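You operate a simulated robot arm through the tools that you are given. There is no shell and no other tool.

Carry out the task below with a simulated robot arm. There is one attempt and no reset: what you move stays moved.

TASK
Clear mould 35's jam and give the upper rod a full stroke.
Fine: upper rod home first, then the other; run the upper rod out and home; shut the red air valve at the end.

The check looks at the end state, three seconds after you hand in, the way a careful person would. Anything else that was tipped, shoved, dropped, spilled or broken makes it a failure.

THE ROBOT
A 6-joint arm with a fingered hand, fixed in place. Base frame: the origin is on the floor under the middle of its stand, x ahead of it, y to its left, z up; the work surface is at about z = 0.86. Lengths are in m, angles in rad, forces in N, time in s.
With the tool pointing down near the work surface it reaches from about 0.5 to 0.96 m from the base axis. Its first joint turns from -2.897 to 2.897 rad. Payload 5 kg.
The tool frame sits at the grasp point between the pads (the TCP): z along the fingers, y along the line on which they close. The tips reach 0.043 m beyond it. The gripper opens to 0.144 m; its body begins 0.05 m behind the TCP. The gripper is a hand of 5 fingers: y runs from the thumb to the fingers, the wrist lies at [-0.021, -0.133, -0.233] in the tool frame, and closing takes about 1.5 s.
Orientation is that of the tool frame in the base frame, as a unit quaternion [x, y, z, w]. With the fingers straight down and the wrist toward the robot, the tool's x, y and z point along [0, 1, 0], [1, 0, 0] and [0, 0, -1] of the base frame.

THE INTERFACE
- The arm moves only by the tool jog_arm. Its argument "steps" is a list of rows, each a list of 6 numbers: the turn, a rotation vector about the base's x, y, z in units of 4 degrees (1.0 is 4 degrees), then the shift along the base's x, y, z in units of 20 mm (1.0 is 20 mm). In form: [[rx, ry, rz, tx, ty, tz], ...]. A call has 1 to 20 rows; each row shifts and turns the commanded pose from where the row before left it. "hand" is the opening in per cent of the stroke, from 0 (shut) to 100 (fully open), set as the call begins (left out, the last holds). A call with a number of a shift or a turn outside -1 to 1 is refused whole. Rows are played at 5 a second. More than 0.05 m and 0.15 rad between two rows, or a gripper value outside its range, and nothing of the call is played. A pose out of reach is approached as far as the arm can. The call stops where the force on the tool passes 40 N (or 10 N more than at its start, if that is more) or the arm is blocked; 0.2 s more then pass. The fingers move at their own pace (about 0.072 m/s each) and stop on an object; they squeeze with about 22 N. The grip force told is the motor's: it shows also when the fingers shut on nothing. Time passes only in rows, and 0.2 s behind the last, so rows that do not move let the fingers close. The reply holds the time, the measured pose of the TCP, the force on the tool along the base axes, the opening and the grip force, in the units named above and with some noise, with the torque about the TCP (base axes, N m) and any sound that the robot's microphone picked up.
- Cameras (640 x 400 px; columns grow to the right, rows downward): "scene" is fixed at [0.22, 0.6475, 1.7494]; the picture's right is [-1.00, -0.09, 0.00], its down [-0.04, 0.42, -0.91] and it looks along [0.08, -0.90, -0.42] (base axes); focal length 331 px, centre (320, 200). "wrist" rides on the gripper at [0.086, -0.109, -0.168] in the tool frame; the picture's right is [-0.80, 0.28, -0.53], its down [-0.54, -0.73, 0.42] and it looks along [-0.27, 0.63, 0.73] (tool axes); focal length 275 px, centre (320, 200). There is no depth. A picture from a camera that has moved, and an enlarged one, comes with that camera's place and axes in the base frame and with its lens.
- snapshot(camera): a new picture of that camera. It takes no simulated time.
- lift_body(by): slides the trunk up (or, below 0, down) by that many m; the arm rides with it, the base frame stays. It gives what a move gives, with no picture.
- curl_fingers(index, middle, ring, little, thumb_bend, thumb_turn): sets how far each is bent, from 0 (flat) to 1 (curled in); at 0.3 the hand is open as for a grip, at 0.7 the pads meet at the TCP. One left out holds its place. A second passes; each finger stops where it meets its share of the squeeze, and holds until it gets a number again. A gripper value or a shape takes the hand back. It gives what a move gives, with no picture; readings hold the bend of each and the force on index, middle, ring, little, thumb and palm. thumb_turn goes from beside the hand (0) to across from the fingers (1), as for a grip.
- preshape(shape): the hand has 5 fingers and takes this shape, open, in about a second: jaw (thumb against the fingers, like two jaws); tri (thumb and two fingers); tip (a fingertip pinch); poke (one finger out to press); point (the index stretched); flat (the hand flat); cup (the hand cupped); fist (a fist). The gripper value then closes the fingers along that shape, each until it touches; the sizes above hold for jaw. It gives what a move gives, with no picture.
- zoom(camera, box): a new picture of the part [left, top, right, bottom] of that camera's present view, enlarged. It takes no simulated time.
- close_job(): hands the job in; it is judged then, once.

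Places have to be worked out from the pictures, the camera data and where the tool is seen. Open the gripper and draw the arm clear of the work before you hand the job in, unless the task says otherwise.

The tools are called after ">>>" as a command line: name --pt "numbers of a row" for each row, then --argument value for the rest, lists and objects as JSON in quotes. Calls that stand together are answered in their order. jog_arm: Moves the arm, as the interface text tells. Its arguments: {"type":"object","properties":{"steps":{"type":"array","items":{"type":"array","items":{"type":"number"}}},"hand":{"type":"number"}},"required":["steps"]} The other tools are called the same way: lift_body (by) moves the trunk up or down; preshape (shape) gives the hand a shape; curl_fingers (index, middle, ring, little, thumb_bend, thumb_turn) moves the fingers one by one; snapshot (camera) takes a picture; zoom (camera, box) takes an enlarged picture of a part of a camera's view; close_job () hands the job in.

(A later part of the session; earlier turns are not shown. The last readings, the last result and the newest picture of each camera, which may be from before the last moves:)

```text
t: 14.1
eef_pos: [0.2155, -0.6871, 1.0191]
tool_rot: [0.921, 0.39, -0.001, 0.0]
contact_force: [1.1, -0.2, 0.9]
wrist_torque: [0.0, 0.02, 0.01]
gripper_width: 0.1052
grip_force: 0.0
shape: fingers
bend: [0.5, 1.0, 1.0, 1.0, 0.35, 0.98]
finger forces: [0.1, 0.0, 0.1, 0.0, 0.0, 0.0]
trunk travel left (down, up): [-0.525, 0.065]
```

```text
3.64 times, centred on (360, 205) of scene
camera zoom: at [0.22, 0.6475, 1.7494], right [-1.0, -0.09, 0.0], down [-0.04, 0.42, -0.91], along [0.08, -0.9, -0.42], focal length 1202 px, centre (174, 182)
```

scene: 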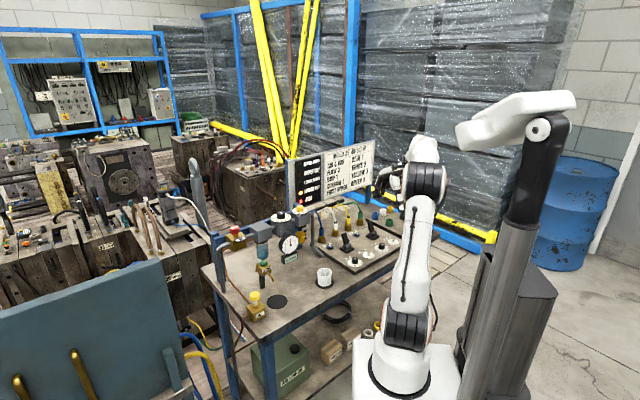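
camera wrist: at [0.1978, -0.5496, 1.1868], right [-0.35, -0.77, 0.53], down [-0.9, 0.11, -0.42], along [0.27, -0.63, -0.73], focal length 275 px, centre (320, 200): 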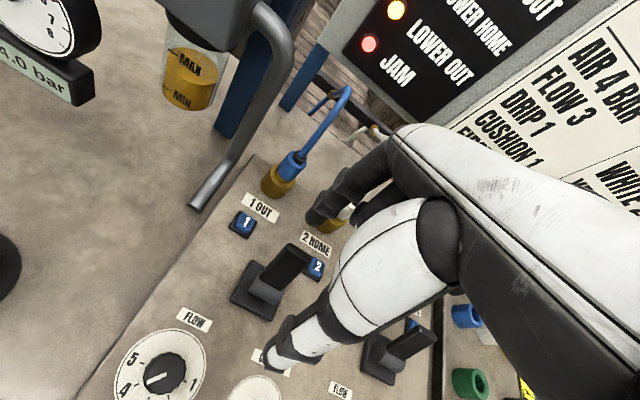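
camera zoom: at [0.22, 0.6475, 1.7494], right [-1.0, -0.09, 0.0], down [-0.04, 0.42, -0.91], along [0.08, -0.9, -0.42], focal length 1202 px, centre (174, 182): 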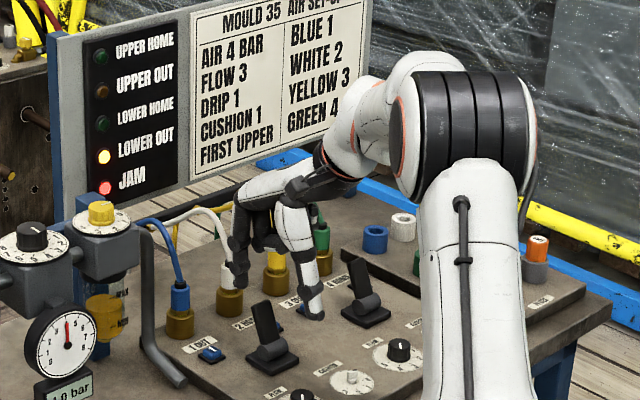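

Index tip is about 4 cm behind the lever tip and well aligned sideways, thumb in front. I descend 4 cm more, then pull toward the robot in small rows.

>>> jog_arm --pt "0 0 0 0 0 -1" --pt "0 0 0 0 0 -0.9" --pt "0 0 0 -0.36 0.347 0" --pt "0 0 0 -0.36 0.347 0" --pt "0 0 0 -0.36 0.347 0" --pt "0 0 0 -0.36 0.347 0" --pt "0 0 0 -0.36 0.347 0"

>>> snapshot --camera "wrist"

>>> zoom --camera "scene" --box '[300, 150, 420, 260]'

```text
t: 15.7
eef_pos: [0.1796, -0.6526, 0.9819]
tool_rot: [0.921, 0.39, 0.0, 0.001]
contact_force: [-0.2, 0.1, -0.2]
wrist_torque: [-0.02, -0.02, 0.0]
gripper_width: 0.1052
grip_force: 0.1
shape: fingers
bend: [0.5, 1.0, 1.0, 1.0, 0.35, 0.98]
finger forces: [0.0, 0.1, 0.0, 0.0, 0.0, 0.0]
trunk travel left (down, up): [-0.525, 0.065]
```

```text
taken
camera wrist: at [0.161, -0.5147, 1.1507], right [-0.35, -0.77, 0.53], down [-0.9, 0.11, -0.42], along [0.27, -0.63, -0.73], focal length 275 px, centre (320, 200)
```

wrist: 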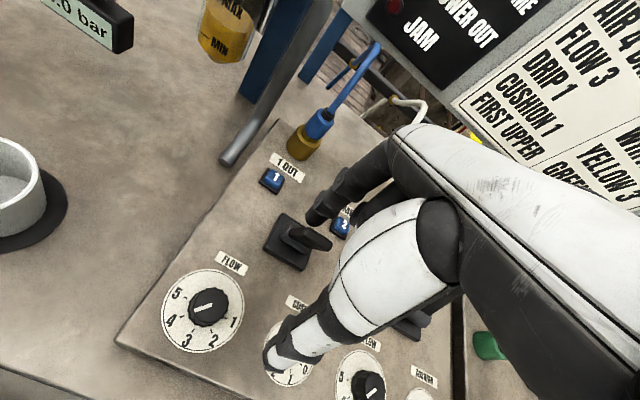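

```text
3.64 times, centred on (360, 205) of scene
camera zoom: at [0.22, 0.6475, 1.7494], right [-1.0, -0.09, 0.0], down [-0.04, 0.42, -0.91], along [0.08, -0.9, -0.42], focal length 1202 px, centre (174, 182)
```

zoom: 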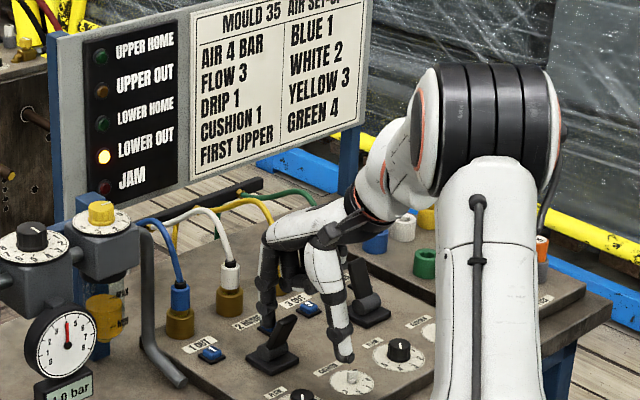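

The lever came over toward the robot and the JAM lamp went out, LOWER OUT still lit. I wait a second without moving and look at the lamps.

>>> jog_arm --pt "0 0 0 0 0 0" --pt "0 0 0 0 0 0" --pt "0 0 0 0 0 0" --pt "0 0 0 0 0 0" --pt "0 0 0 0 0 0"

>>> zoom --camera "scene" --box '[300, 150, 420, 260]'

>>> zoom --camera "wrist" --box '[230, 160, 360, 290]'

>>> zoom --camera "scene" --box '[130, 170, 220, 240]'

```text
t: 16.9
eef_pos: [0.1797, -0.6514, 0.9826]
tool_rot: [0.92, 0.391, 0.0, 0.0]
contact_force: [-1.1, -0.2, 0.1]
wrist_torque: [0.03, 0.0, 0.02]
gripper_width: 0.1054
grip_force: 0.0
shape: fingers
bend: [0.5, 1.0, 1.0, 1.0, 0.35, 0.98]
finger forces: [0.0, 0.1, 0.0, 0.0, 0.0, 0.0]
trunk travel left (down, up): [-0.525, 0.065]
```

```text
3.64 times, centred on (360, 205) of scene
camera zoom: at [0.22, 0.6475, 1.7494], right [-1.0, -0.09, 0.0], down [-0.04, 0.42, -0.91], along [0.08, -0.9, -0.42], focal length 1202 px, centre (174, 182)
```

zoom: 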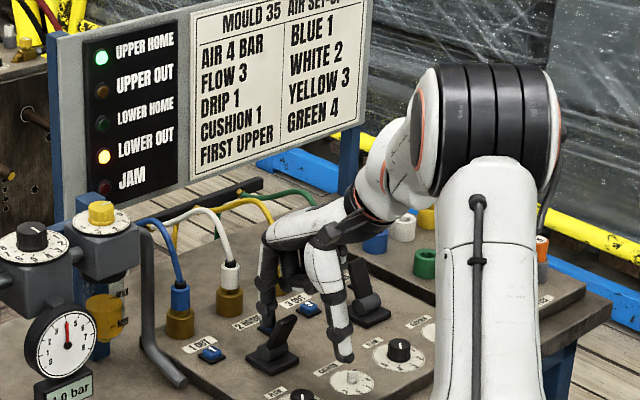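

```text
3.08 times, centred on (295, 225) of wrist
camera zoom: at [0.161, -0.5149, 1.1507], right [-0.35, -0.77, 0.53], down [-0.9, 0.11, -0.42], along [0.27, -0.63, -0.73], focal length 847 px, centre (397, 123)
```

zoom: 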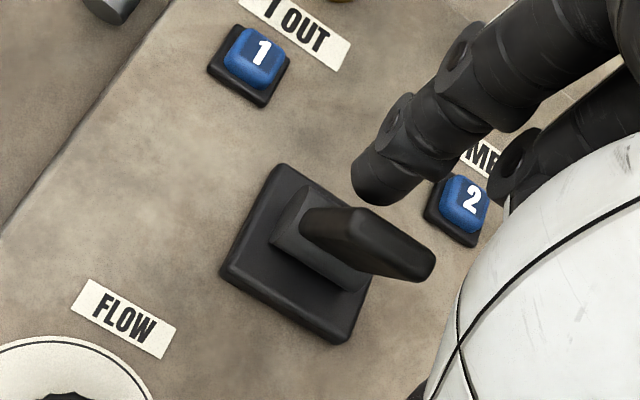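

```text
5.71 times, centred on (175, 205) of scene
camera zoom: at [0.22, 0.6475, 1.7494], right [-1.0, -0.09, 0.0], down [-0.04, 0.42, -0.91], along [0.08, -0.9, -0.42], focal length 1889 px, centre (1149, 171)
```

zoom: 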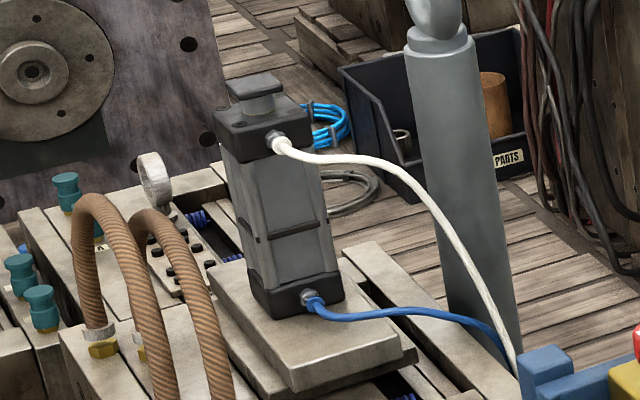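

UPPER HOME is lit and lever A rests on its front stop. Next I lift clear and carry the hand over to lever B the same way.

>>> jog_arm --pt "0 0 0 0 0 1" --pt "0 0 0 0 0 1" --pt "0 0 0 0 0 1" --pt "0 0 0 0 0 1" --pt "0 0 0 0 0 1" --pt "0 0 0 -0.51 -0.9 0" --pt "0 0 0 -0.51 -0.9 0" --pt "0 0 0 -0.51 -0.9 0" --pt "0 0 0 -0.51 -0.9 0" --pt "0 0 0 -0.51 -0.9 0" --pt "0 0 0 -0.51 -0.9 0" --pt "0 0 0 -0.51 -0.9 0" --pt "0 0 0 -0.51 -0.9 0" --pt "0 0 0 -0.51 -0.9 0"

>>> snapshot --camera "wrist"

>>> zoom --camera "scene" --box '[280, 140, 430, 260]'

```text
t: 19.9
eef_pos: [0.0894, -0.8162, 1.0805]
tool_rot: [0.92, 0.391, 0.0, 0.001]
contact_force: [-0.3, 0.0, 4.0]
wrist_torque: [-0.01, 0.16, 0.01]
gripper_width: 0.1054
grip_force: 0.1
shape: fingers
bend: [0.5, 1.0, 1.0, 1.0, 0.35, 0.98]
finger forces: [0.0, 0.0, 0.0, 0.0, 0.0, 0.1]
trunk travel left (down, up): [-0.525, 0.065]
```

```text
taken
camera wrist: at [0.0714, -0.679, 1.2486], right [-0.35, -0.77, 0.53], down [-0.9, 0.11, -0.42], along [0.27, -0.63, -0.73], focal length 275 px, centre (320, 200)
```

wrist: 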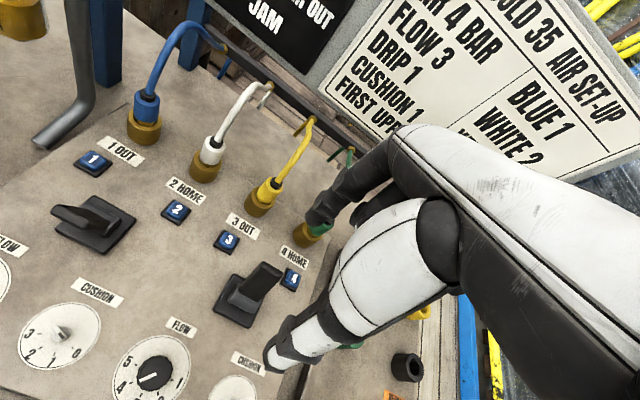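

```text
3.33 times, centred on (355, 200) of scene
camera zoom: at [0.22, 0.6475, 1.7494], right [-1.0, -0.09, 0.0], down [-0.04, 0.42, -0.91], along [0.08, -0.9, -0.42], focal length 1102 px, centre (203, 200)
```

zoom: 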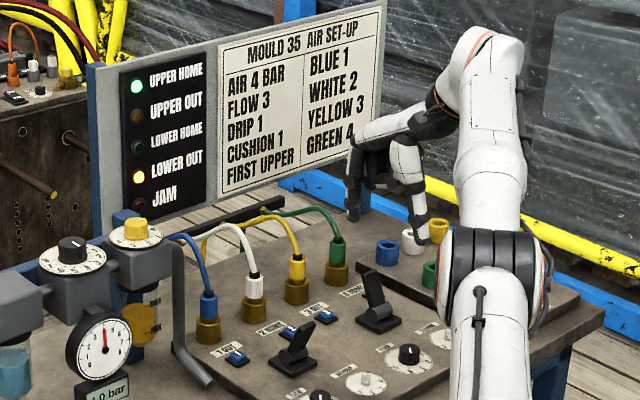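

A 4 N upward reading appeared, so I wait a moment to see whether it is real contact and zoom in around the fingers.

>>> jog_arm --pt "0 0 0 0 0 0" --pt "0 0 0 0 0 0"

>>> zoom --camera "wrist" --box '[230, 140, 450, 380]'

>>> zoom --camera "scene" --box '[370, 160, 430, 240]'

```text
t: 20.5
eef_pos: [0.0896, -0.815, 1.08]
tool_rot: [0.921, 0.39, 0.001, 0.0]
contact_force: [-0.1, -0.2, -0.5]
wrist_torque: [0.0, 0.03, -0.01]
gripper_width: 0.1053
grip_force: 0.1
shape: fingers
bend: [0.5, 1.0, 1.0, 1.0, 0.35, 0.98]
finger forces: [0.0, 0.0, 0.0, 0.1, 0.1, 0.1]
trunk travel left (down, up): [-0.525, 0.065]
```

```text
1.67 times, centred on (340, 260) of wrist
camera zoom: at [0.0714, -0.6782, 1.2475], right [-0.35, -0.77, 0.53], down [-0.9, 0.11, -0.42], along [0.27, -0.63, -0.73], focal length 459 px, centre (287, 100)
```

zoom: 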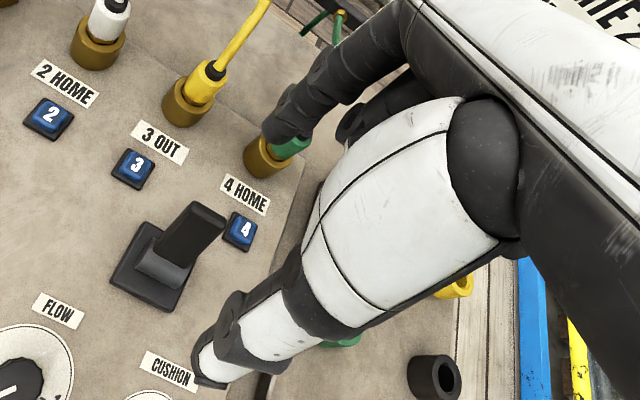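

```text
5.00 times, centred on (400, 200) of scene
camera zoom: at [0.22, 0.6475, 1.7494], right [-1.0, -0.09, 0.0], down [-0.04, 0.42, -0.91], along [0.08, -0.9, -0.42], focal length 1653 px, centre (-80, 200)
```

zoom: 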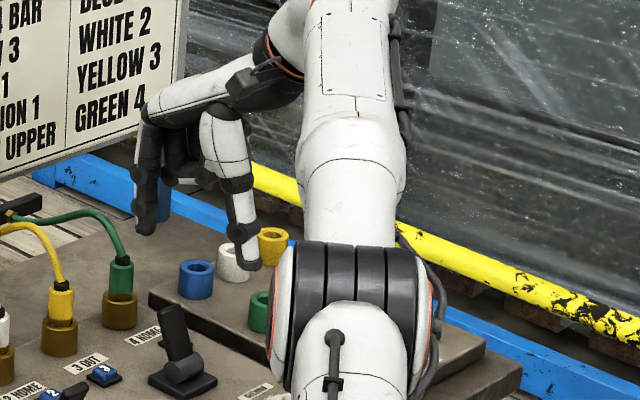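

That was only a passing transient, forces are zero. The index tip is about 3.5 cm behind lever B's tip and aligned, so I descend and pull it toward the robot as before, then wait.

>>> jog_arm --pt "0 0 0 0 0 -1" --pt "0 0 0 0 0 -1" --pt "0 0 0 0 0 -1" --pt "0 0 0 0 0 -1" --pt "0 0 0 0 0 -0.9" --pt "0 0 0 -0.36 0.347 0" --pt "0 0 0 -0.36 0.347 0" --pt "0 0 0 -0.36 0.347 0" --pt "0 0 0 -0.36 0.347 0" --pt "0 0 0 -0.36 0.347 0" --pt "0 0 0 0 0 0" --pt "0 0 0 0 0 0" --pt "0 0 0 0 0 0" --pt "0 0 0 0 0 0" --pt "0 0 0 0 0 0"

>>> snapshot --camera "wrist"

>>> zoom --camera "scene" --box '[280, 140, 430, 260]'

```text
t: 23.7
eef_pos: [0.0514, -0.7787, 0.9818]
tool_rot: [0.921, 0.39, 0.0, 0.0]
contact_force: [-0.3, 0.3, 0.0]
wrist_torque: [-0.01, -0.02, -0.02]
gripper_width: 0.1053
grip_force: 0.1
shape: fingers
bend: [0.5, 1.0, 1.0, 1.0, 0.35, 0.98]
finger forces: [0.1, 0.1, 0.1, 0.0, 0.0, 0.0]
trunk travel left (down, up): [-0.525, 0.065]
```

```text
taken
camera wrist: at [0.033, -0.6416, 1.1504], right [-0.35, -0.77, 0.53], down [-0.9, 0.11, -0.42], along [0.27, -0.63, -0.73], focal length 275 px, centre (320, 200)
```

wrist: 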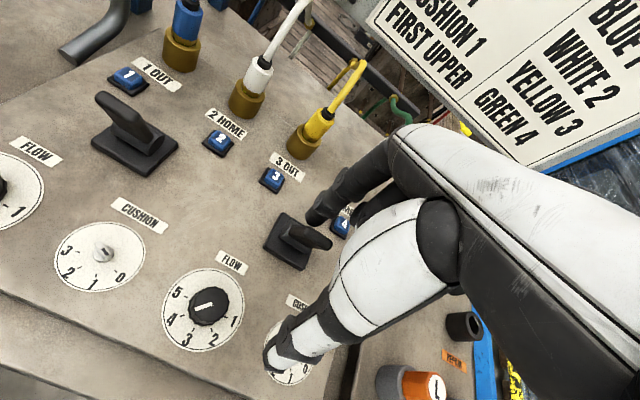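

```text
3.33 times, centred on (355, 200) of scene
camera zoom: at [0.22, 0.6475, 1.7494], right [-1.0, -0.09, 0.0], down [-0.04, 0.42, -0.91], along [0.08, -0.9, -0.42], focal length 1102 px, centre (203, 200)
```

zoom: 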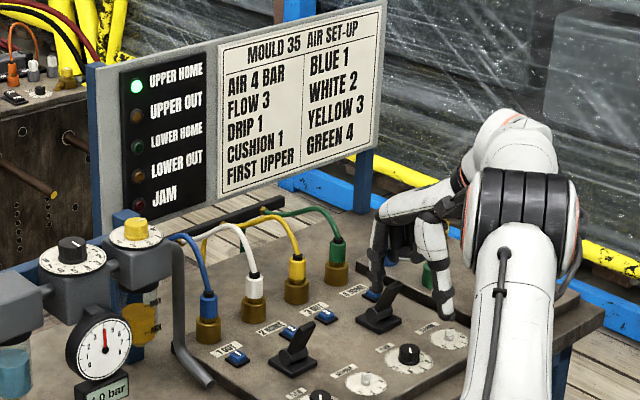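

Lever B flipped to the front and LOWER OUT went dark; LOWER HOME is not lit yet. I lift straight up by 2 cm slowly while waiting, then check the lamps.

>>> jog_arm --pt "0 0 0 0 0 0.5" --pt "0 0 0 0 0 0.5" --pt "0 0 0 0 0 0" --pt "0 0 0 0 0 0" --pt "0 0 0 0 0 0" --pt "0 0 0 0 0 0" --pt "0 0 0 0 0 0" --pt "0 0 0 0 0 0"

>>> zoom --camera "scene" --box '[280, 140, 430, 260]'

>>> zoom --camera "scene" --box '[370, 200, 430, 250]'

```text
t: 25.5
eef_pos: [0.0503, -0.7805, 1.0029]
tool_rot: [0.92, 0.391, 0.0, 0.0]
contact_force: [0.5, 0.4, -0.8]
wrist_torque: [0.01, 0.01, -0.04]
gripper_width: 0.105
grip_force: 0.0
shape: fingers
bend: [0.5, 1.0, 1.0, 1.0, 0.35, 0.98]
finger forces: [0.0, 0.1, 0.1, 0.0, 0.1, 0.0]
trunk travel left (down, up): [-0.525, 0.065]
```

```text
3.33 times, centred on (355, 200) of scene
camera zoom: at [0.22, 0.6475, 1.7494], right [-1.0, -0.09, 0.0], down [-0.04, 0.42, -0.91], along [0.08, -0.9, -0.42], focal length 1102 px, centre (203, 200)
```

zoom: 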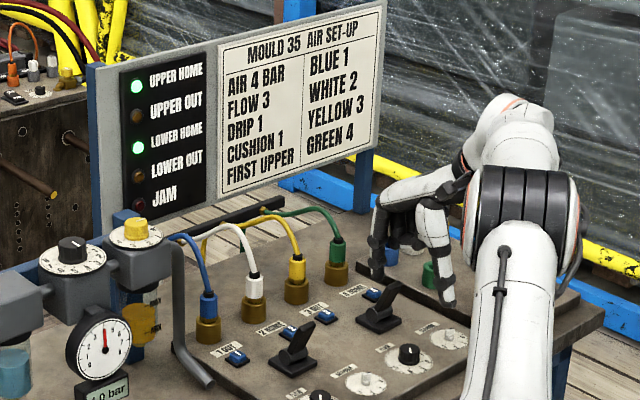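

```text
8.00 times, centred on (400, 225) of scene
camera zoom: at [0.22, 0.6475, 1.7494], right [-1.0, -0.09, 0.0], down [-0.04, 0.42, -0.91], along [0.08, -0.9, -0.42], focal length 2645 px, centre (-320, 0)
```

zoom: 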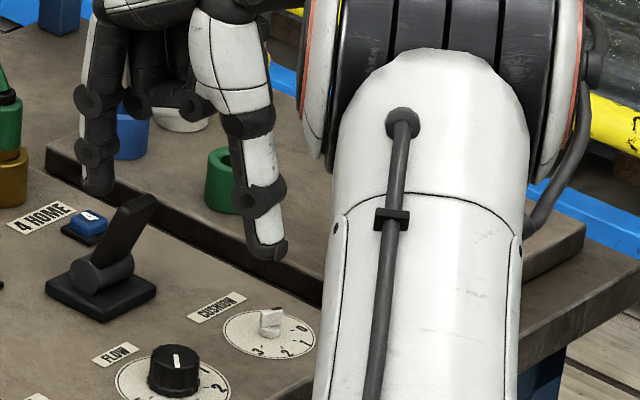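

Both HOME lamps are lit and the JAM is gone. Before the stroke I check the other dials once more at high zoom, including the drip dial and the air valve.

>>> zoom --camera "scene" --box '[287, 200, 315, 218]'

>>> zoom --camera "scene" --box '[255, 205, 300, 265]'

>>> zoom --camera "scene" --box '[330, 245, 410, 280]'

```text
16.00 times, centred on (301, 209) of scene
camera zoom: at [0.22, 0.6475, 1.7494], right [-1.0, -0.09, 0.0], down [-0.04, 0.42, -0.91], along [0.08, -0.9, -0.42], focal length 5289 px, centre (624, 56)
```

zoom: 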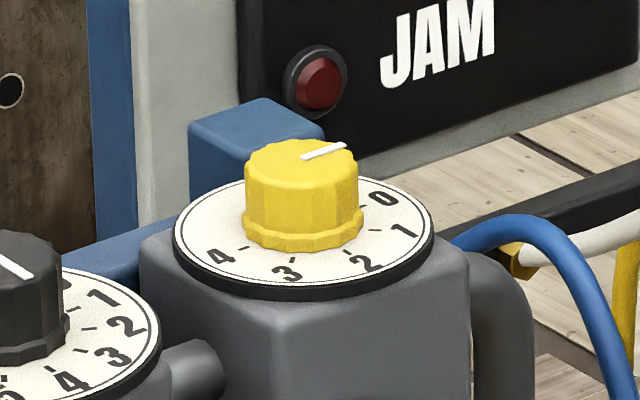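

```text
6.67 times, centred on (278, 235) of scene
camera zoom: at [0.22, 0.6475, 1.7494], right [-1.0, -0.09, 0.0], down [-0.04, 0.42, -0.91], along [0.08, -0.9, -0.42], focal length 2204 px, centre (603, -33)
```

zoom: 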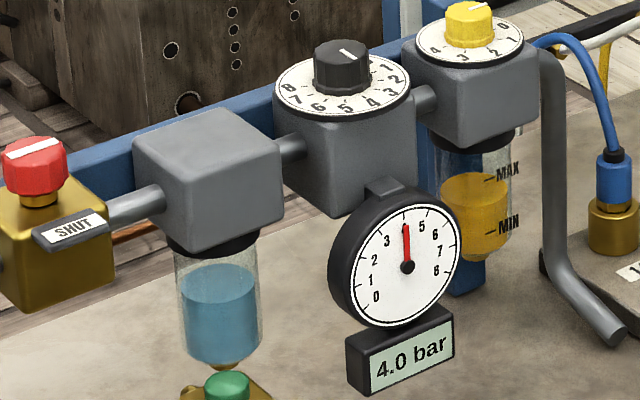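

```text
8.00 times, centred on (370, 262) of scene
camera zoom: at [0.22, 0.6475, 1.7494], right [-1.0, -0.09, 0.0], down [-0.04, 0.42, -0.91], along [0.08, -0.9, -0.42], focal length 2645 px, centre (-80, -300)
```

zoom: 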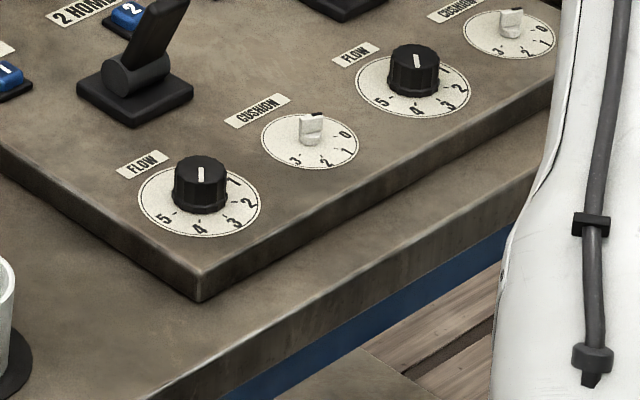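

The text lists exactly which steps to take, so I leave the dials as they are. I lift off lever B and go to the robot side of lever A, to push it back (OUT) with the back of the index.

>>> jog_arm --pt "0 0 0 0 0 1" --pt "0 0 0 0 0 1" --pt "0 0 0 0 0 1" --pt "0 0 0 0 0 1" --pt "0 0 0 0 0 0.5" --pt "0 0 0 0.443 0.98 0" --pt "0 0 0 0.443 0.98 0" --pt "0 0 0 0.443 0.98 0" --pt "0 0 0 0.443 0.98 0" --pt "0 0 0 0.443 0.98 0" --pt "0 0 0 0.443 0.98 0" --pt "0 0 0 0.443 0.98 0" --pt "0 0 0 0.443 0.98 0" --pt "0 0 0 0.443 0.98 0"

>>> snapshot --camera "wrist"

>>> zoom --camera "scene" --box '[280, 150, 430, 280]'

```text
t: 28.5
eef_pos: [0.1317, -0.6025, 1.0958]
tool_rot: [0.92, 0.391, 0.0, -0.001]
contact_force: [0.1, -0.6, 0.8]
wrist_torque: [-0.06, -0.01, 0.01]
gripper_width: 0.1051
grip_force: 0.1
shape: fingers
bend: [0.5, 1.0, 1.0, 1.0, 0.35, 0.98]
finger forces: [0.0, 0.0, 0.1, 0.0, 0.0, 0.0]
trunk travel left (down, up): [-0.525, 0.065]
```

```text
taken
camera wrist: at [0.1129, -0.4655, 1.2629], right [-0.35, -0.77, 0.53], down [-0.9, 0.11, -0.42], along [0.27, -0.63, -0.73], focal length 275 px, centre (320, 200)
```

wrist: 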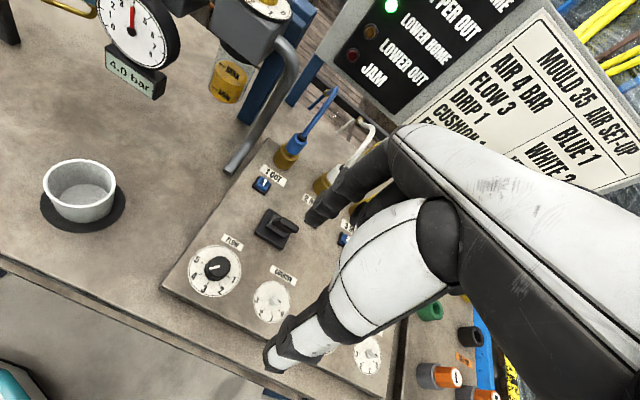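

```text
3.08 times, centred on (355, 215) of scene
camera zoom: at [0.22, 0.6475, 1.7494], right [-1.0, -0.09, 0.0], down [-0.04, 0.42, -0.91], along [0.08, -0.9, -0.42], focal length 1017 px, centre (212, 154)
```

zoom: 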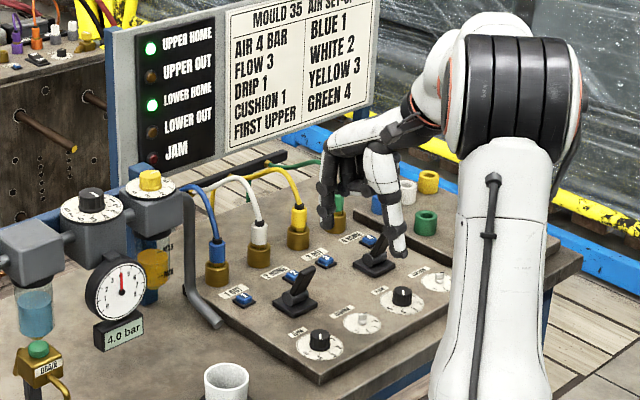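

I zoom on lever A in both cameras to place its tip in the new position before going down.

>>> zoom --camera "scene" --box '[330, 210, 400, 260]'

>>> zoom --camera "wrist" --box '[230, 150, 390, 290]'

```text
8.00 times, centred on (365, 235) of scene
camera zoom: at [0.22, 0.6475, 1.7494], right [-1.0, -0.09, 0.0], down [-0.04, 0.42, -0.91], along [0.08, -0.9, -0.42], focal length 2645 px, centre (-40, -80)
```

zoom: 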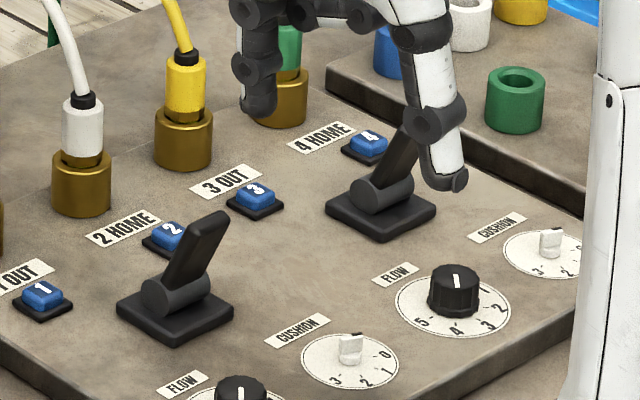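

```text
2.86 times, centred on (310, 220) of wrist
camera zoom: at [0.1129, -0.4655, 1.2629], right [-0.35, -0.77, 0.53], down [-0.9, 0.11, -0.42], along [0.27, -0.63, -0.73], focal length 786 px, centre (349, 143)
```

zoom: 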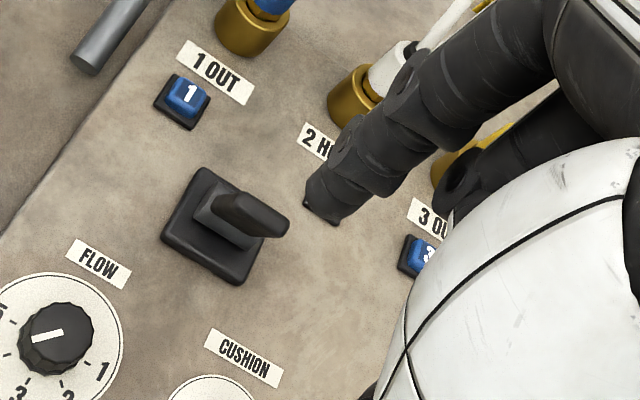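

Lever A tip now at about (0.190, -0.671, 0.951) and the index is 3.4 cm in front of it. I shift 5 mm sideways, go down and push it back, then wait.

>>> jog_arm --pt "0 0 0 -0.17 -0.18 -0.5" --pt "0 0 0 0 0 -1" --pt "0 0 0 0 0 -1" --pt "0 0 0 0 0 -1" --pt "0 0 0 0 0 -1" --pt "0 0 0 0 0 -1" --pt "0 0 0 0 0 -0.2" --pt "0 0 0 0.355 -0.352 0" --pt "0 0 0 0.355 -0.352 0" --pt "0 0 0 0.355 -0.352 0" --pt "0 0 0 0.355 -0.352 0" --pt "0 0 0 0.355 -0.352 0" --pt "0 0 0 0 0 0" --pt "0 0 0 0 0 0" --pt "0 0 0 0 0 0"

>>> zoom --camera "scene" --box '[280, 150, 430, 280]'

>>> snapshot --camera "wrist"

```text
t: 31.7
eef_pos: [0.1644, -0.6418, 0.9791]
tool_rot: [0.92, 0.391, 0.0, 0.0]
contact_force: [-0.2, 0.1, -0.2]
wrist_torque: [0.01, -0.03, 0.01]
gripper_width: 0.1049
grip_force: 0.1
shape: fingers
bend: [0.5, 1.0, 1.0, 1.0, 0.35, 0.98]
finger forces: [0.0, 0.0, 0.1, 0.0, 0.0, 0.1]
trunk travel left (down, up): [-0.525, 0.065]
```

```text
3.08 times, centred on (355, 215) of scene
camera zoom: at [0.22, 0.6475, 1.7494], right [-1.0, -0.09, 0.0], down [-0.04, 0.42, -0.91], along [0.08, -0.9, -0.42], focal length 1017 px, centre (212, 154)
```

zoom: 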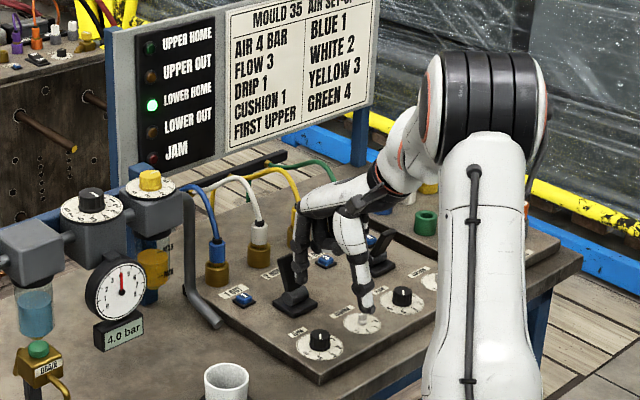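

```text
taken
camera wrist: at [0.146, -0.5049, 1.1467], right [-0.35, -0.77, 0.53], down [-0.9, 0.11, -0.42], along [0.27, -0.63, -0.73], focal length 275 px, centre (320, 200)
```

wrist: 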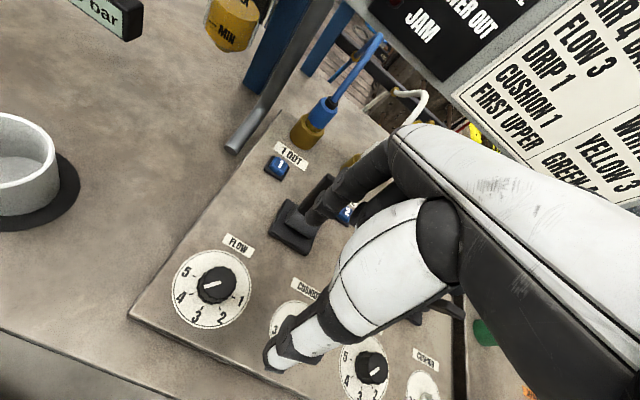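

Lever A is back and UPPER HOME went dark, the rod is travelling. I wait another second and a half and read the lamps.

>>> jog_arm --pt "0 0 0 0 0 0" --pt "0 0 0 0 0 0" --pt "0 0 0 0 0 0" --pt "0 0 0 0 0 0" --pt "0 0 0 0 0 0" --pt "0 0 0 0 0 0" --pt "0 0 0 0 0 0"

>>> zoom --camera "scene" --box '[280, 150, 430, 280]'

>>> zoom --camera "scene" --box '[130, 170, 220, 240]'

>>> zoom --camera "scene" --box '[330, 220, 400, 270]'

```text
t: 33.3
eef_pos: [0.1653, -0.642, 0.9778]
tool_rot: [0.92, 0.391, 0.001, 0.001]
contact_force: [0.1, 0.6, 0.7]
wrist_torque: [0.02, -0.03, -0.01]
gripper_width: 0.1051
grip_force: 0.0
shape: fingers
bend: [0.5, 1.0, 1.0, 1.0, 0.35, 0.98]
finger forces: [0.1, 0.0, 0.1, 0.1, 0.1, 0.1]
trunk travel left (down, up): [-0.525, 0.065]
```

```text
3.08 times, centred on (355, 215) of scene
camera zoom: at [0.22, 0.6475, 1.7494], right [-1.0, -0.09, 0.0], down [-0.04, 0.42, -0.91], along [0.08, -0.9, -0.42], focal length 1017 px, centre (212, 154)
```

zoom: 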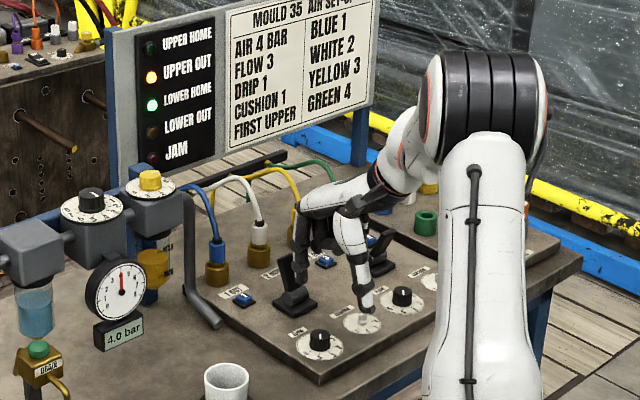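

```text
5.71 times, centred on (175, 205) of scene
camera zoom: at [0.22, 0.6475, 1.7494], right [-1.0, -0.09, 0.0], down [-0.04, 0.42, -0.91], along [0.08, -0.9, -0.42], focal length 1889 px, centre (1149, 171)
```

zoom: 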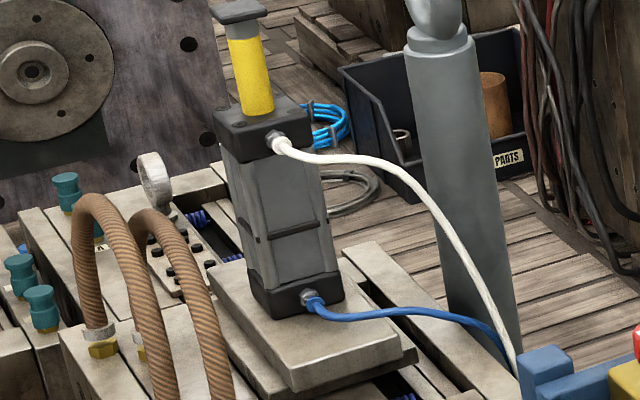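

```text
8.00 times, centred on (365, 245) of scene
camera zoom: at [0.22, 0.6475, 1.7494], right [-1.0, -0.09, 0.0], down [-0.04, 0.42, -0.91], along [0.08, -0.9, -0.42], focal length 2645 px, centre (-40, -160)
```

zoom: 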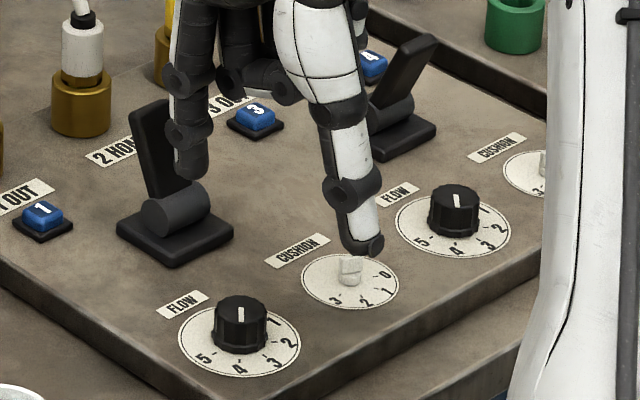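

UPPER OUT is lit and the yellow rod on the mould is fully extended. Now I lift, move over behind lever A, and pull it back to HOME.

>>> jog_arm --pt "0 0 0 0 0 1" --pt "0 0 0 0 0 1" --pt "0 0 0 0 0 1" --pt "0 0 0 0 0 1" --pt "0 0 0 0 0 1" --pt "0 0 0 0.62 -0.6 0.2" --pt "0 0 0 0.62 -0.6 0" --pt "0 0 0 0.62 -0.6 0" --pt "0 0 0 0.62 -0.6 0" --pt "0 0 0 0 0 0"

>>> zoom --camera "scene" --box '[310, 190, 400, 260]'

>>> zoom --camera "wrist" --box '[200, 150, 390, 390]'

```text
t: 35.5
eef_pos: [0.215, -0.6909, 1.0827]
tool_rot: [0.92, 0.391, 0.0, 0.0]
contact_force: [0.0, 0.1, 0.3]
wrist_torque: [0.03, 0.03, 0.01]
gripper_width: 0.105
grip_force: 0.0
shape: fingers
bend: [0.5, 1.0, 1.0, 1.0, 0.35, 0.98]
finger forces: [0.0, 0.0, 0.0, 0.0, 0.1, 0.0]
trunk travel left (down, up): [-0.525, 0.065]
```

```text
5.71 times, centred on (355, 225) of scene
camera zoom: at [0.22, 0.6475, 1.7494], right [-1.0, -0.09, 0.0], down [-0.04, 0.42, -0.91], along [0.08, -0.9, -0.42], focal length 1889 px, centre (120, 57)
```

zoom: 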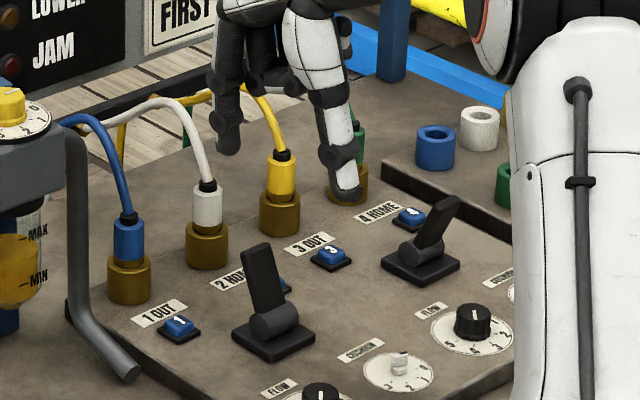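

```text
1.67 times, centred on (295, 270) of wrist
camera zoom: at [0.1964, -0.5528, 1.2508], right [-0.35, -0.77, 0.53], down [-0.9, 0.11, -0.42], along [0.27, -0.63, -0.73], focal length 459 px, centre (362, 83)
```

zoom: 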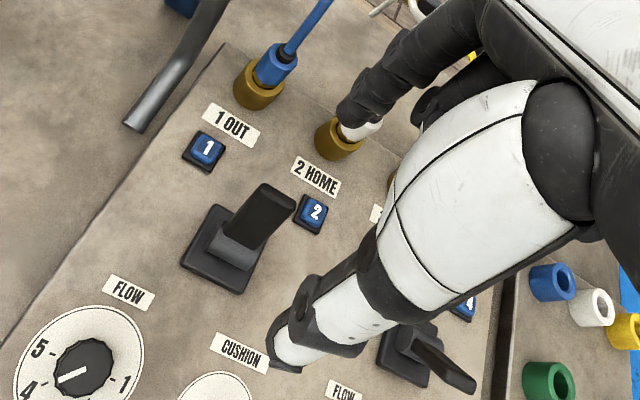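

Same geometry as in the first pull; I go down behind lever A, pull it forward and wait for the lamp.

>>> jog_arm --pt "0 0 0 0 0 -1" --pt "0 0 0 0 0 -1" --pt "0 0 0 0 0 -1" --pt "0 0 0 0 0 -1" --pt "0 0 0 0 0 -1" --pt "0 0 0 -0.36 0.352 0" --pt "0 0 0 -0.36 0.352 0" --pt "0 0 0 -0.36 0.352 0" --pt "0 0 0 -0.36 0.352 0" --pt "0 0 0 -0.36 0.352 0" --pt "0 0 0 0 0 0" --pt "0 0 0 0 0 0" --pt "0 0 0 0 0 0" --pt "0 0 0 0 0 0" --pt "0 0 0 0 0 0" --pt "0 0 0 0 0 0" --pt "0 0 0 0 0 0" --pt "0 0 0 0 0 0" --pt "0 0 0 0 0 0"

>>> zoom --camera "scene" --box '[280, 150, 430, 280]'

>>> zoom --camera "scene" --box '[130, 170, 220, 240]'

```text
t: 39.5
eef_pos: [0.1781, -0.6557, 0.9835]
tool_rot: [0.92, 0.391, 0.0, 0.0]
contact_force: [0.0, 1.1, 0.2]
wrist_torque: [-0.01, -0.02, 0.0]
gripper_width: 0.1052
grip_force: 0.1
shape: fingers
bend: [0.5, 1.0, 1.0, 1.0, 0.35, 0.98]
finger forces: [0.0, 0.0, 0.0, 0.1, 0.1, 0.0]
trunk travel left (down, up): [-0.525, 0.065]
```

```text
3.08 times, centred on (355, 215) of scene
camera zoom: at [0.22, 0.6475, 1.7494], right [-1.0, -0.09, 0.0], down [-0.04, 0.42, -0.91], along [0.08, -0.9, -0.42], focal length 1017 px, centre (212, 154)
```

zoom: 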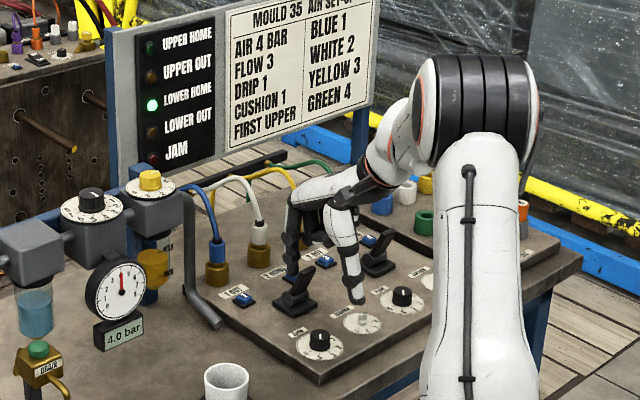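

```text
5.71 times, centred on (175, 205) of scene
camera zoom: at [0.22, 0.6475, 1.7494], right [-1.0, -0.09, 0.0], down [-0.04, 0.42, -0.91], along [0.08, -0.9, -0.42], focal length 1889 px, centre (1149, 171)
```

zoom: 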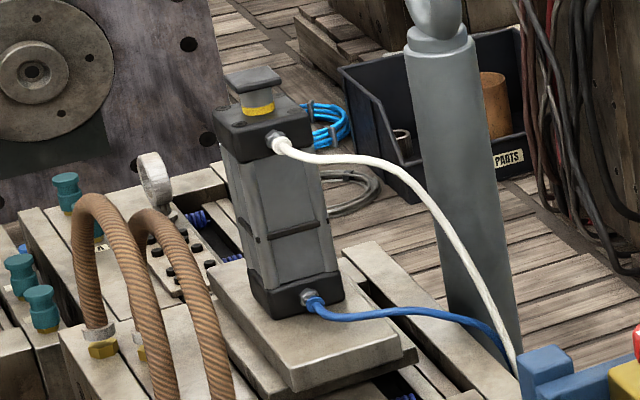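

The rod is almost in. I wait another second, lifting the hand, and read the lamps again.

>>> jog_arm --pt "0 0 0 0 0 0" --pt "0 0 0 0 0 0" --pt "0 0 0 0 0 1" --pt "0 0 0 0 0 1" --pt "0 0 0 0 0 1" --pt "0 0 0 0 0 1" --pt "0 0 0 0 0 1" --pt "0 0 0 0 0 1" --pt "0 0 0 0 0 1" --pt "0 0 0 0 0 1"

>>> zoom --camera "scene" --box '[280, 150, 430, 280]'

>>> zoom --camera "scene" --box '[330, 220, 400, 270]'

>>> snapshot --camera "wrist"

```text
t: 41.7
eef_pos: [0.1787, -0.6549, 1.1417]
tool_rot: [0.921, 0.39, 0.0, -0.001]
contact_force: [0.0, -0.1, 0.1]
wrist_torque: [0.01, 0.01, 0.02]
gripper_width: 0.1054
grip_force: 0.0
shape: fingers
bend: [0.5, 1.0, 1.0, 1.0, 0.35, 0.98]
finger forces: [0.0, 0.0, 0.1, 0.0, 0.1, 0.1]
trunk travel left (down, up): [-0.525, 0.065]
```

```text
3.08 times, centred on (355, 215) of scene
camera zoom: at [0.22, 0.6475, 1.7494], right [-1.0, -0.09, 0.0], down [-0.04, 0.42, -0.91], along [0.08, -0.9, -0.42], focal length 1017 px, centre (212, 154)
```

zoom: 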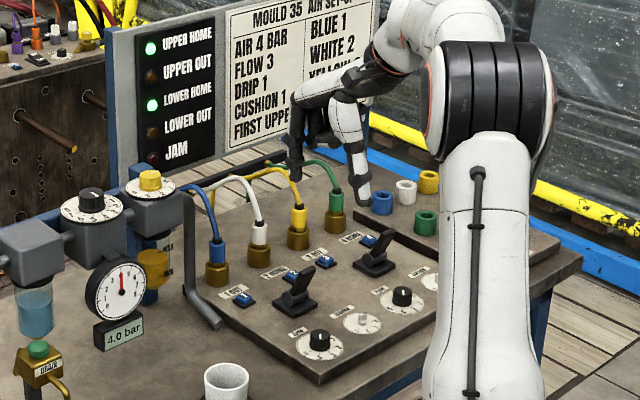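

```text
8.00 times, centred on (365, 245) of scene
camera zoom: at [0.22, 0.6475, 1.7494], right [-1.0, -0.09, 0.0], down [-0.04, 0.42, -0.91], along [0.08, -0.9, -0.42], focal length 2645 px, centre (-40, -160)
```

zoom: 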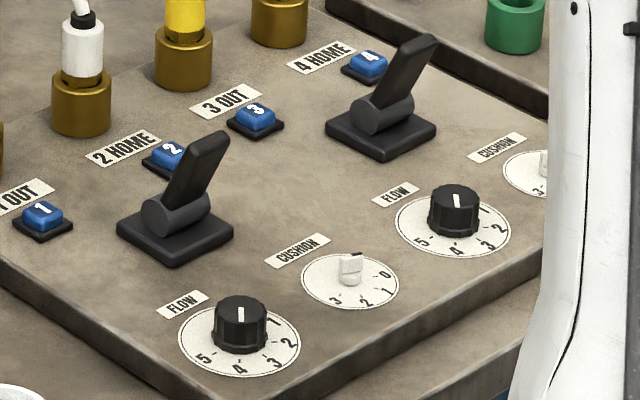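

```text
taken
camera wrist: at [0.1598, -0.518, 1.3107], right [-0.35, -0.77, 0.53], down [-0.9, 0.11, -0.42], along [0.27, -0.63, -0.73], focal length 275 px, centre (320, 200)
```

wrist: 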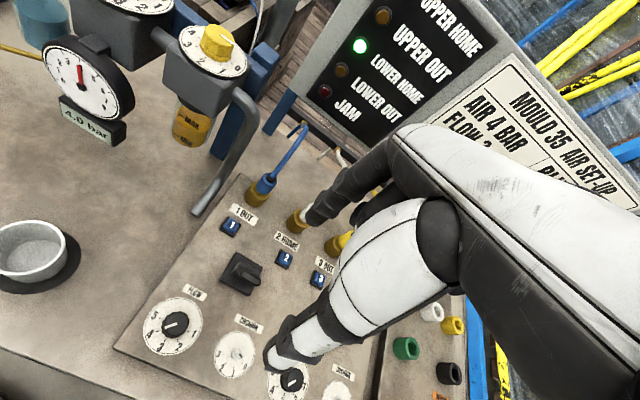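

Both HOME lamps are lit, JAM is off and the dials are untouched. Now for the air valve: I rise to z = 1.30 and swing over toward the red knob near (0.64, -0.41).

>>> jog_arm --pt "0 0 0 0 0 1" --pt "0 0 0 0 0 1" --pt "0 0 0 0 0 1" --pt "0 0 0 0 0 1" --pt "0 0 0 0 0 1" --pt "0 0 0 0 0 1" --pt "0 0 0 0 0 1" --pt "0 0 0 0 0 1" --pt "0 0 0.3 0.95 0.5 0" --pt "0 0 0.3 0.95 0.5 0" --pt "0 0 0.3 0.95 0.5 0" --pt "0 0 0.3 0.95 0.5 0" --pt "0 0 0.3 0.95 0.5 0" --pt "0 0 0.3 0.95 0.5 0" --pt "0 0 0.3 0.95 0.5 0" --pt "0 0 0.3 0.95 0.5 0" --pt "0 0 0.3 0.95 0.5 0" --pt "0 0 0.3 0.95 0.5 0"

>>> jog_arm --pt "0 0 0 0.95 0.5 0" --pt "0 0 0 0.95 0.5 0" --pt "0 0 0 0.95 0.5 0" --pt "0 0 0 0.95 0.5 0" --pt "0 0 0 0.95 0.5 0" --pt "0 0 0 0.95 0.5 0" --pt "0 0 0 0.95 0.5 0" --pt "0 0 0 0.95 0.5 0" --pt "0 0 0 0.95 0.5 0" --pt "0 0 0 0.95 0.5 0"

>>> snapshot --camera "wrist"

>>> snapshot --camera "scene"

```text
t: 45.5
eef_pos: [0.3691, -0.5567, 1.3033]
tool_rot: [0.875, 0.484, 0.0, 0.0]
contact_force: [0.5, -0.1, -0.1]
wrist_torque: [-0.02, -0.03, 0.0]
gripper_width: 0.1054
grip_force: 0.0
shape: fingers
bend: [0.5, 1.0, 1.0, 1.0, 0.35, 0.98]
finger forces: [0.1, 0.0, 0.1, 0.1, 0.0, 0.1]
trunk travel left (down, up): [-0.525, 0.065]
```

```text
t: 47.7
eef_pos: [0.5592, -0.4543, 1.3024]
tool_rot: [0.874, 0.485, 0.0, -0.001]
contact_force: [0.1, 0.8, 0.0]
wrist_torque: [0.0, -0.03, 0.01]
gripper_width: 0.1051
grip_force: 0.0
shape: fingers
bend: [0.5, 1.0, 1.0, 1.0, 0.35, 0.98]
finger forces: [0.0, 0.0, 0.1, 0.0, 0.1, 0.1]
trunk travel left (down, up): [-0.525, 0.065]
```

```text
taken
camera wrist: at [0.5126, -0.3246, 1.4691], right [-0.18, -0.83, 0.53], down [-0.9, -0.08, -0.42], along [0.39, -0.56, -0.73], focal length 275 px, centre (320, 200)
```

wrist: 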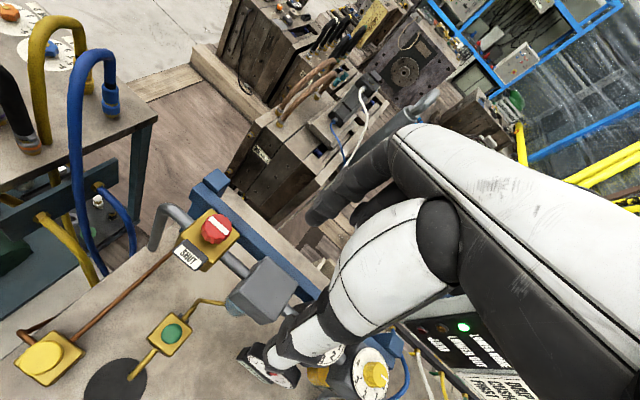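

```text
taken
```

scene: 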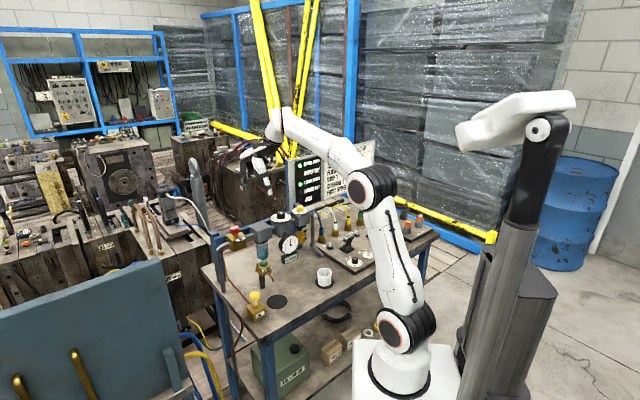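

The red valve and its SHUT label are in view. I zoom in on both cameras to place the knob and see its bar.

>>> zoom --camera "wrist" --box '[150, 180, 270, 280]'

>>> zoom --camera "scene" --box '[210, 210, 270, 260]'

```text
4.00 times, centred on (210, 230) of wrist
camera zoom: at [0.5126, -0.3246, 1.4691], right [-0.18, -0.83, 0.53], down [-0.9, -0.08, -0.42], along [0.39, -0.56, -0.73], focal length 1101 px, centre (760, 80)
```

zoom: 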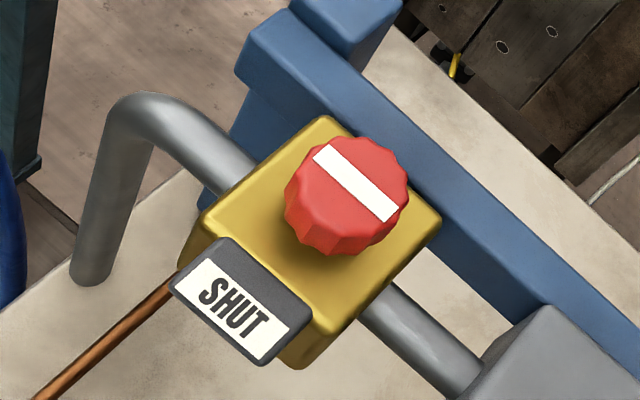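

```text
8.00 times, centred on (240, 235) of scene
camera zoom: at [0.22, 0.6475, 1.7494], right [-1.0, -0.09, 0.0], down [-0.04, 0.42, -0.91], along [0.08, -0.9, -0.42], focal length 2645 px, centre (960, -80)
```

zoom: 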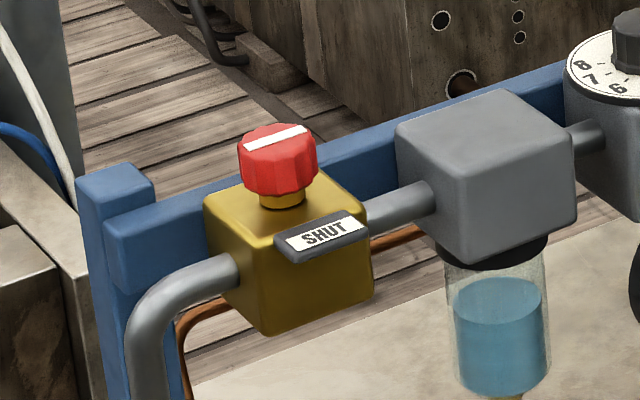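

The knob top centre is at about (0.643, -0.417, 1.128), about 4 cm across, with its bar along the pipe (open); the SHUT plate is on the robot side. I take the three-finger shape up here to see how the fingertips stand.

>>> preshape --shape "tri"

>>> snapshot --camera "wrist"

>>> zoom --camera "scene" --box '[220, 130, 300, 200]'

```text
t: 48.6
eef_pos: [0.5583, -0.4535, 1.3015]
tool_rot: [0.875, 0.484, 0.0, 0.0]
contact_force: [-0.2, 0.1, -0.6]
wrist_torque: [0.04, -0.02, -0.02]
gripper_width: 0.1437
grip_force: 0.1
shape: tri
bend: [0.3, 0.3, 0.99, 0.99, 0.3, 0.98]
finger forces: [0.0, 0.1, 0.0, 0.0, 0.0, 0.0]
trunk travel left (down, up): [-0.525, 0.065]
```

```text
taken
camera wrist: at [0.512, -0.3247, 1.4692], right [-0.18, -0.83, 0.53], down [-0.9, -0.08, -0.42], along [0.39, -0.56, -0.73], focal length 275 px, centre (320, 200)
```

wrist: 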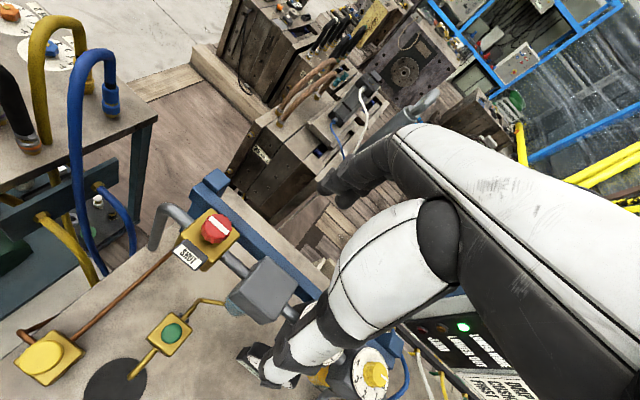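

```text
5.71 times, centred on (260, 165) of scene
camera zoom: at [0.22, 0.6475, 1.7494], right [-1.0, -0.09, 0.0], down [-0.04, 0.42, -0.91], along [0.08, -0.9, -0.42], focal length 1889 px, centre (663, 400)
```

zoom: 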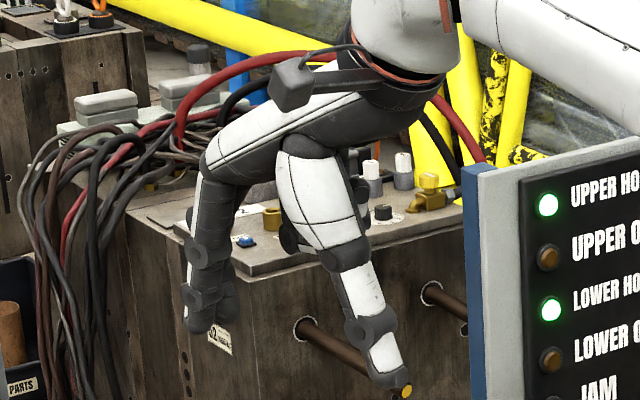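

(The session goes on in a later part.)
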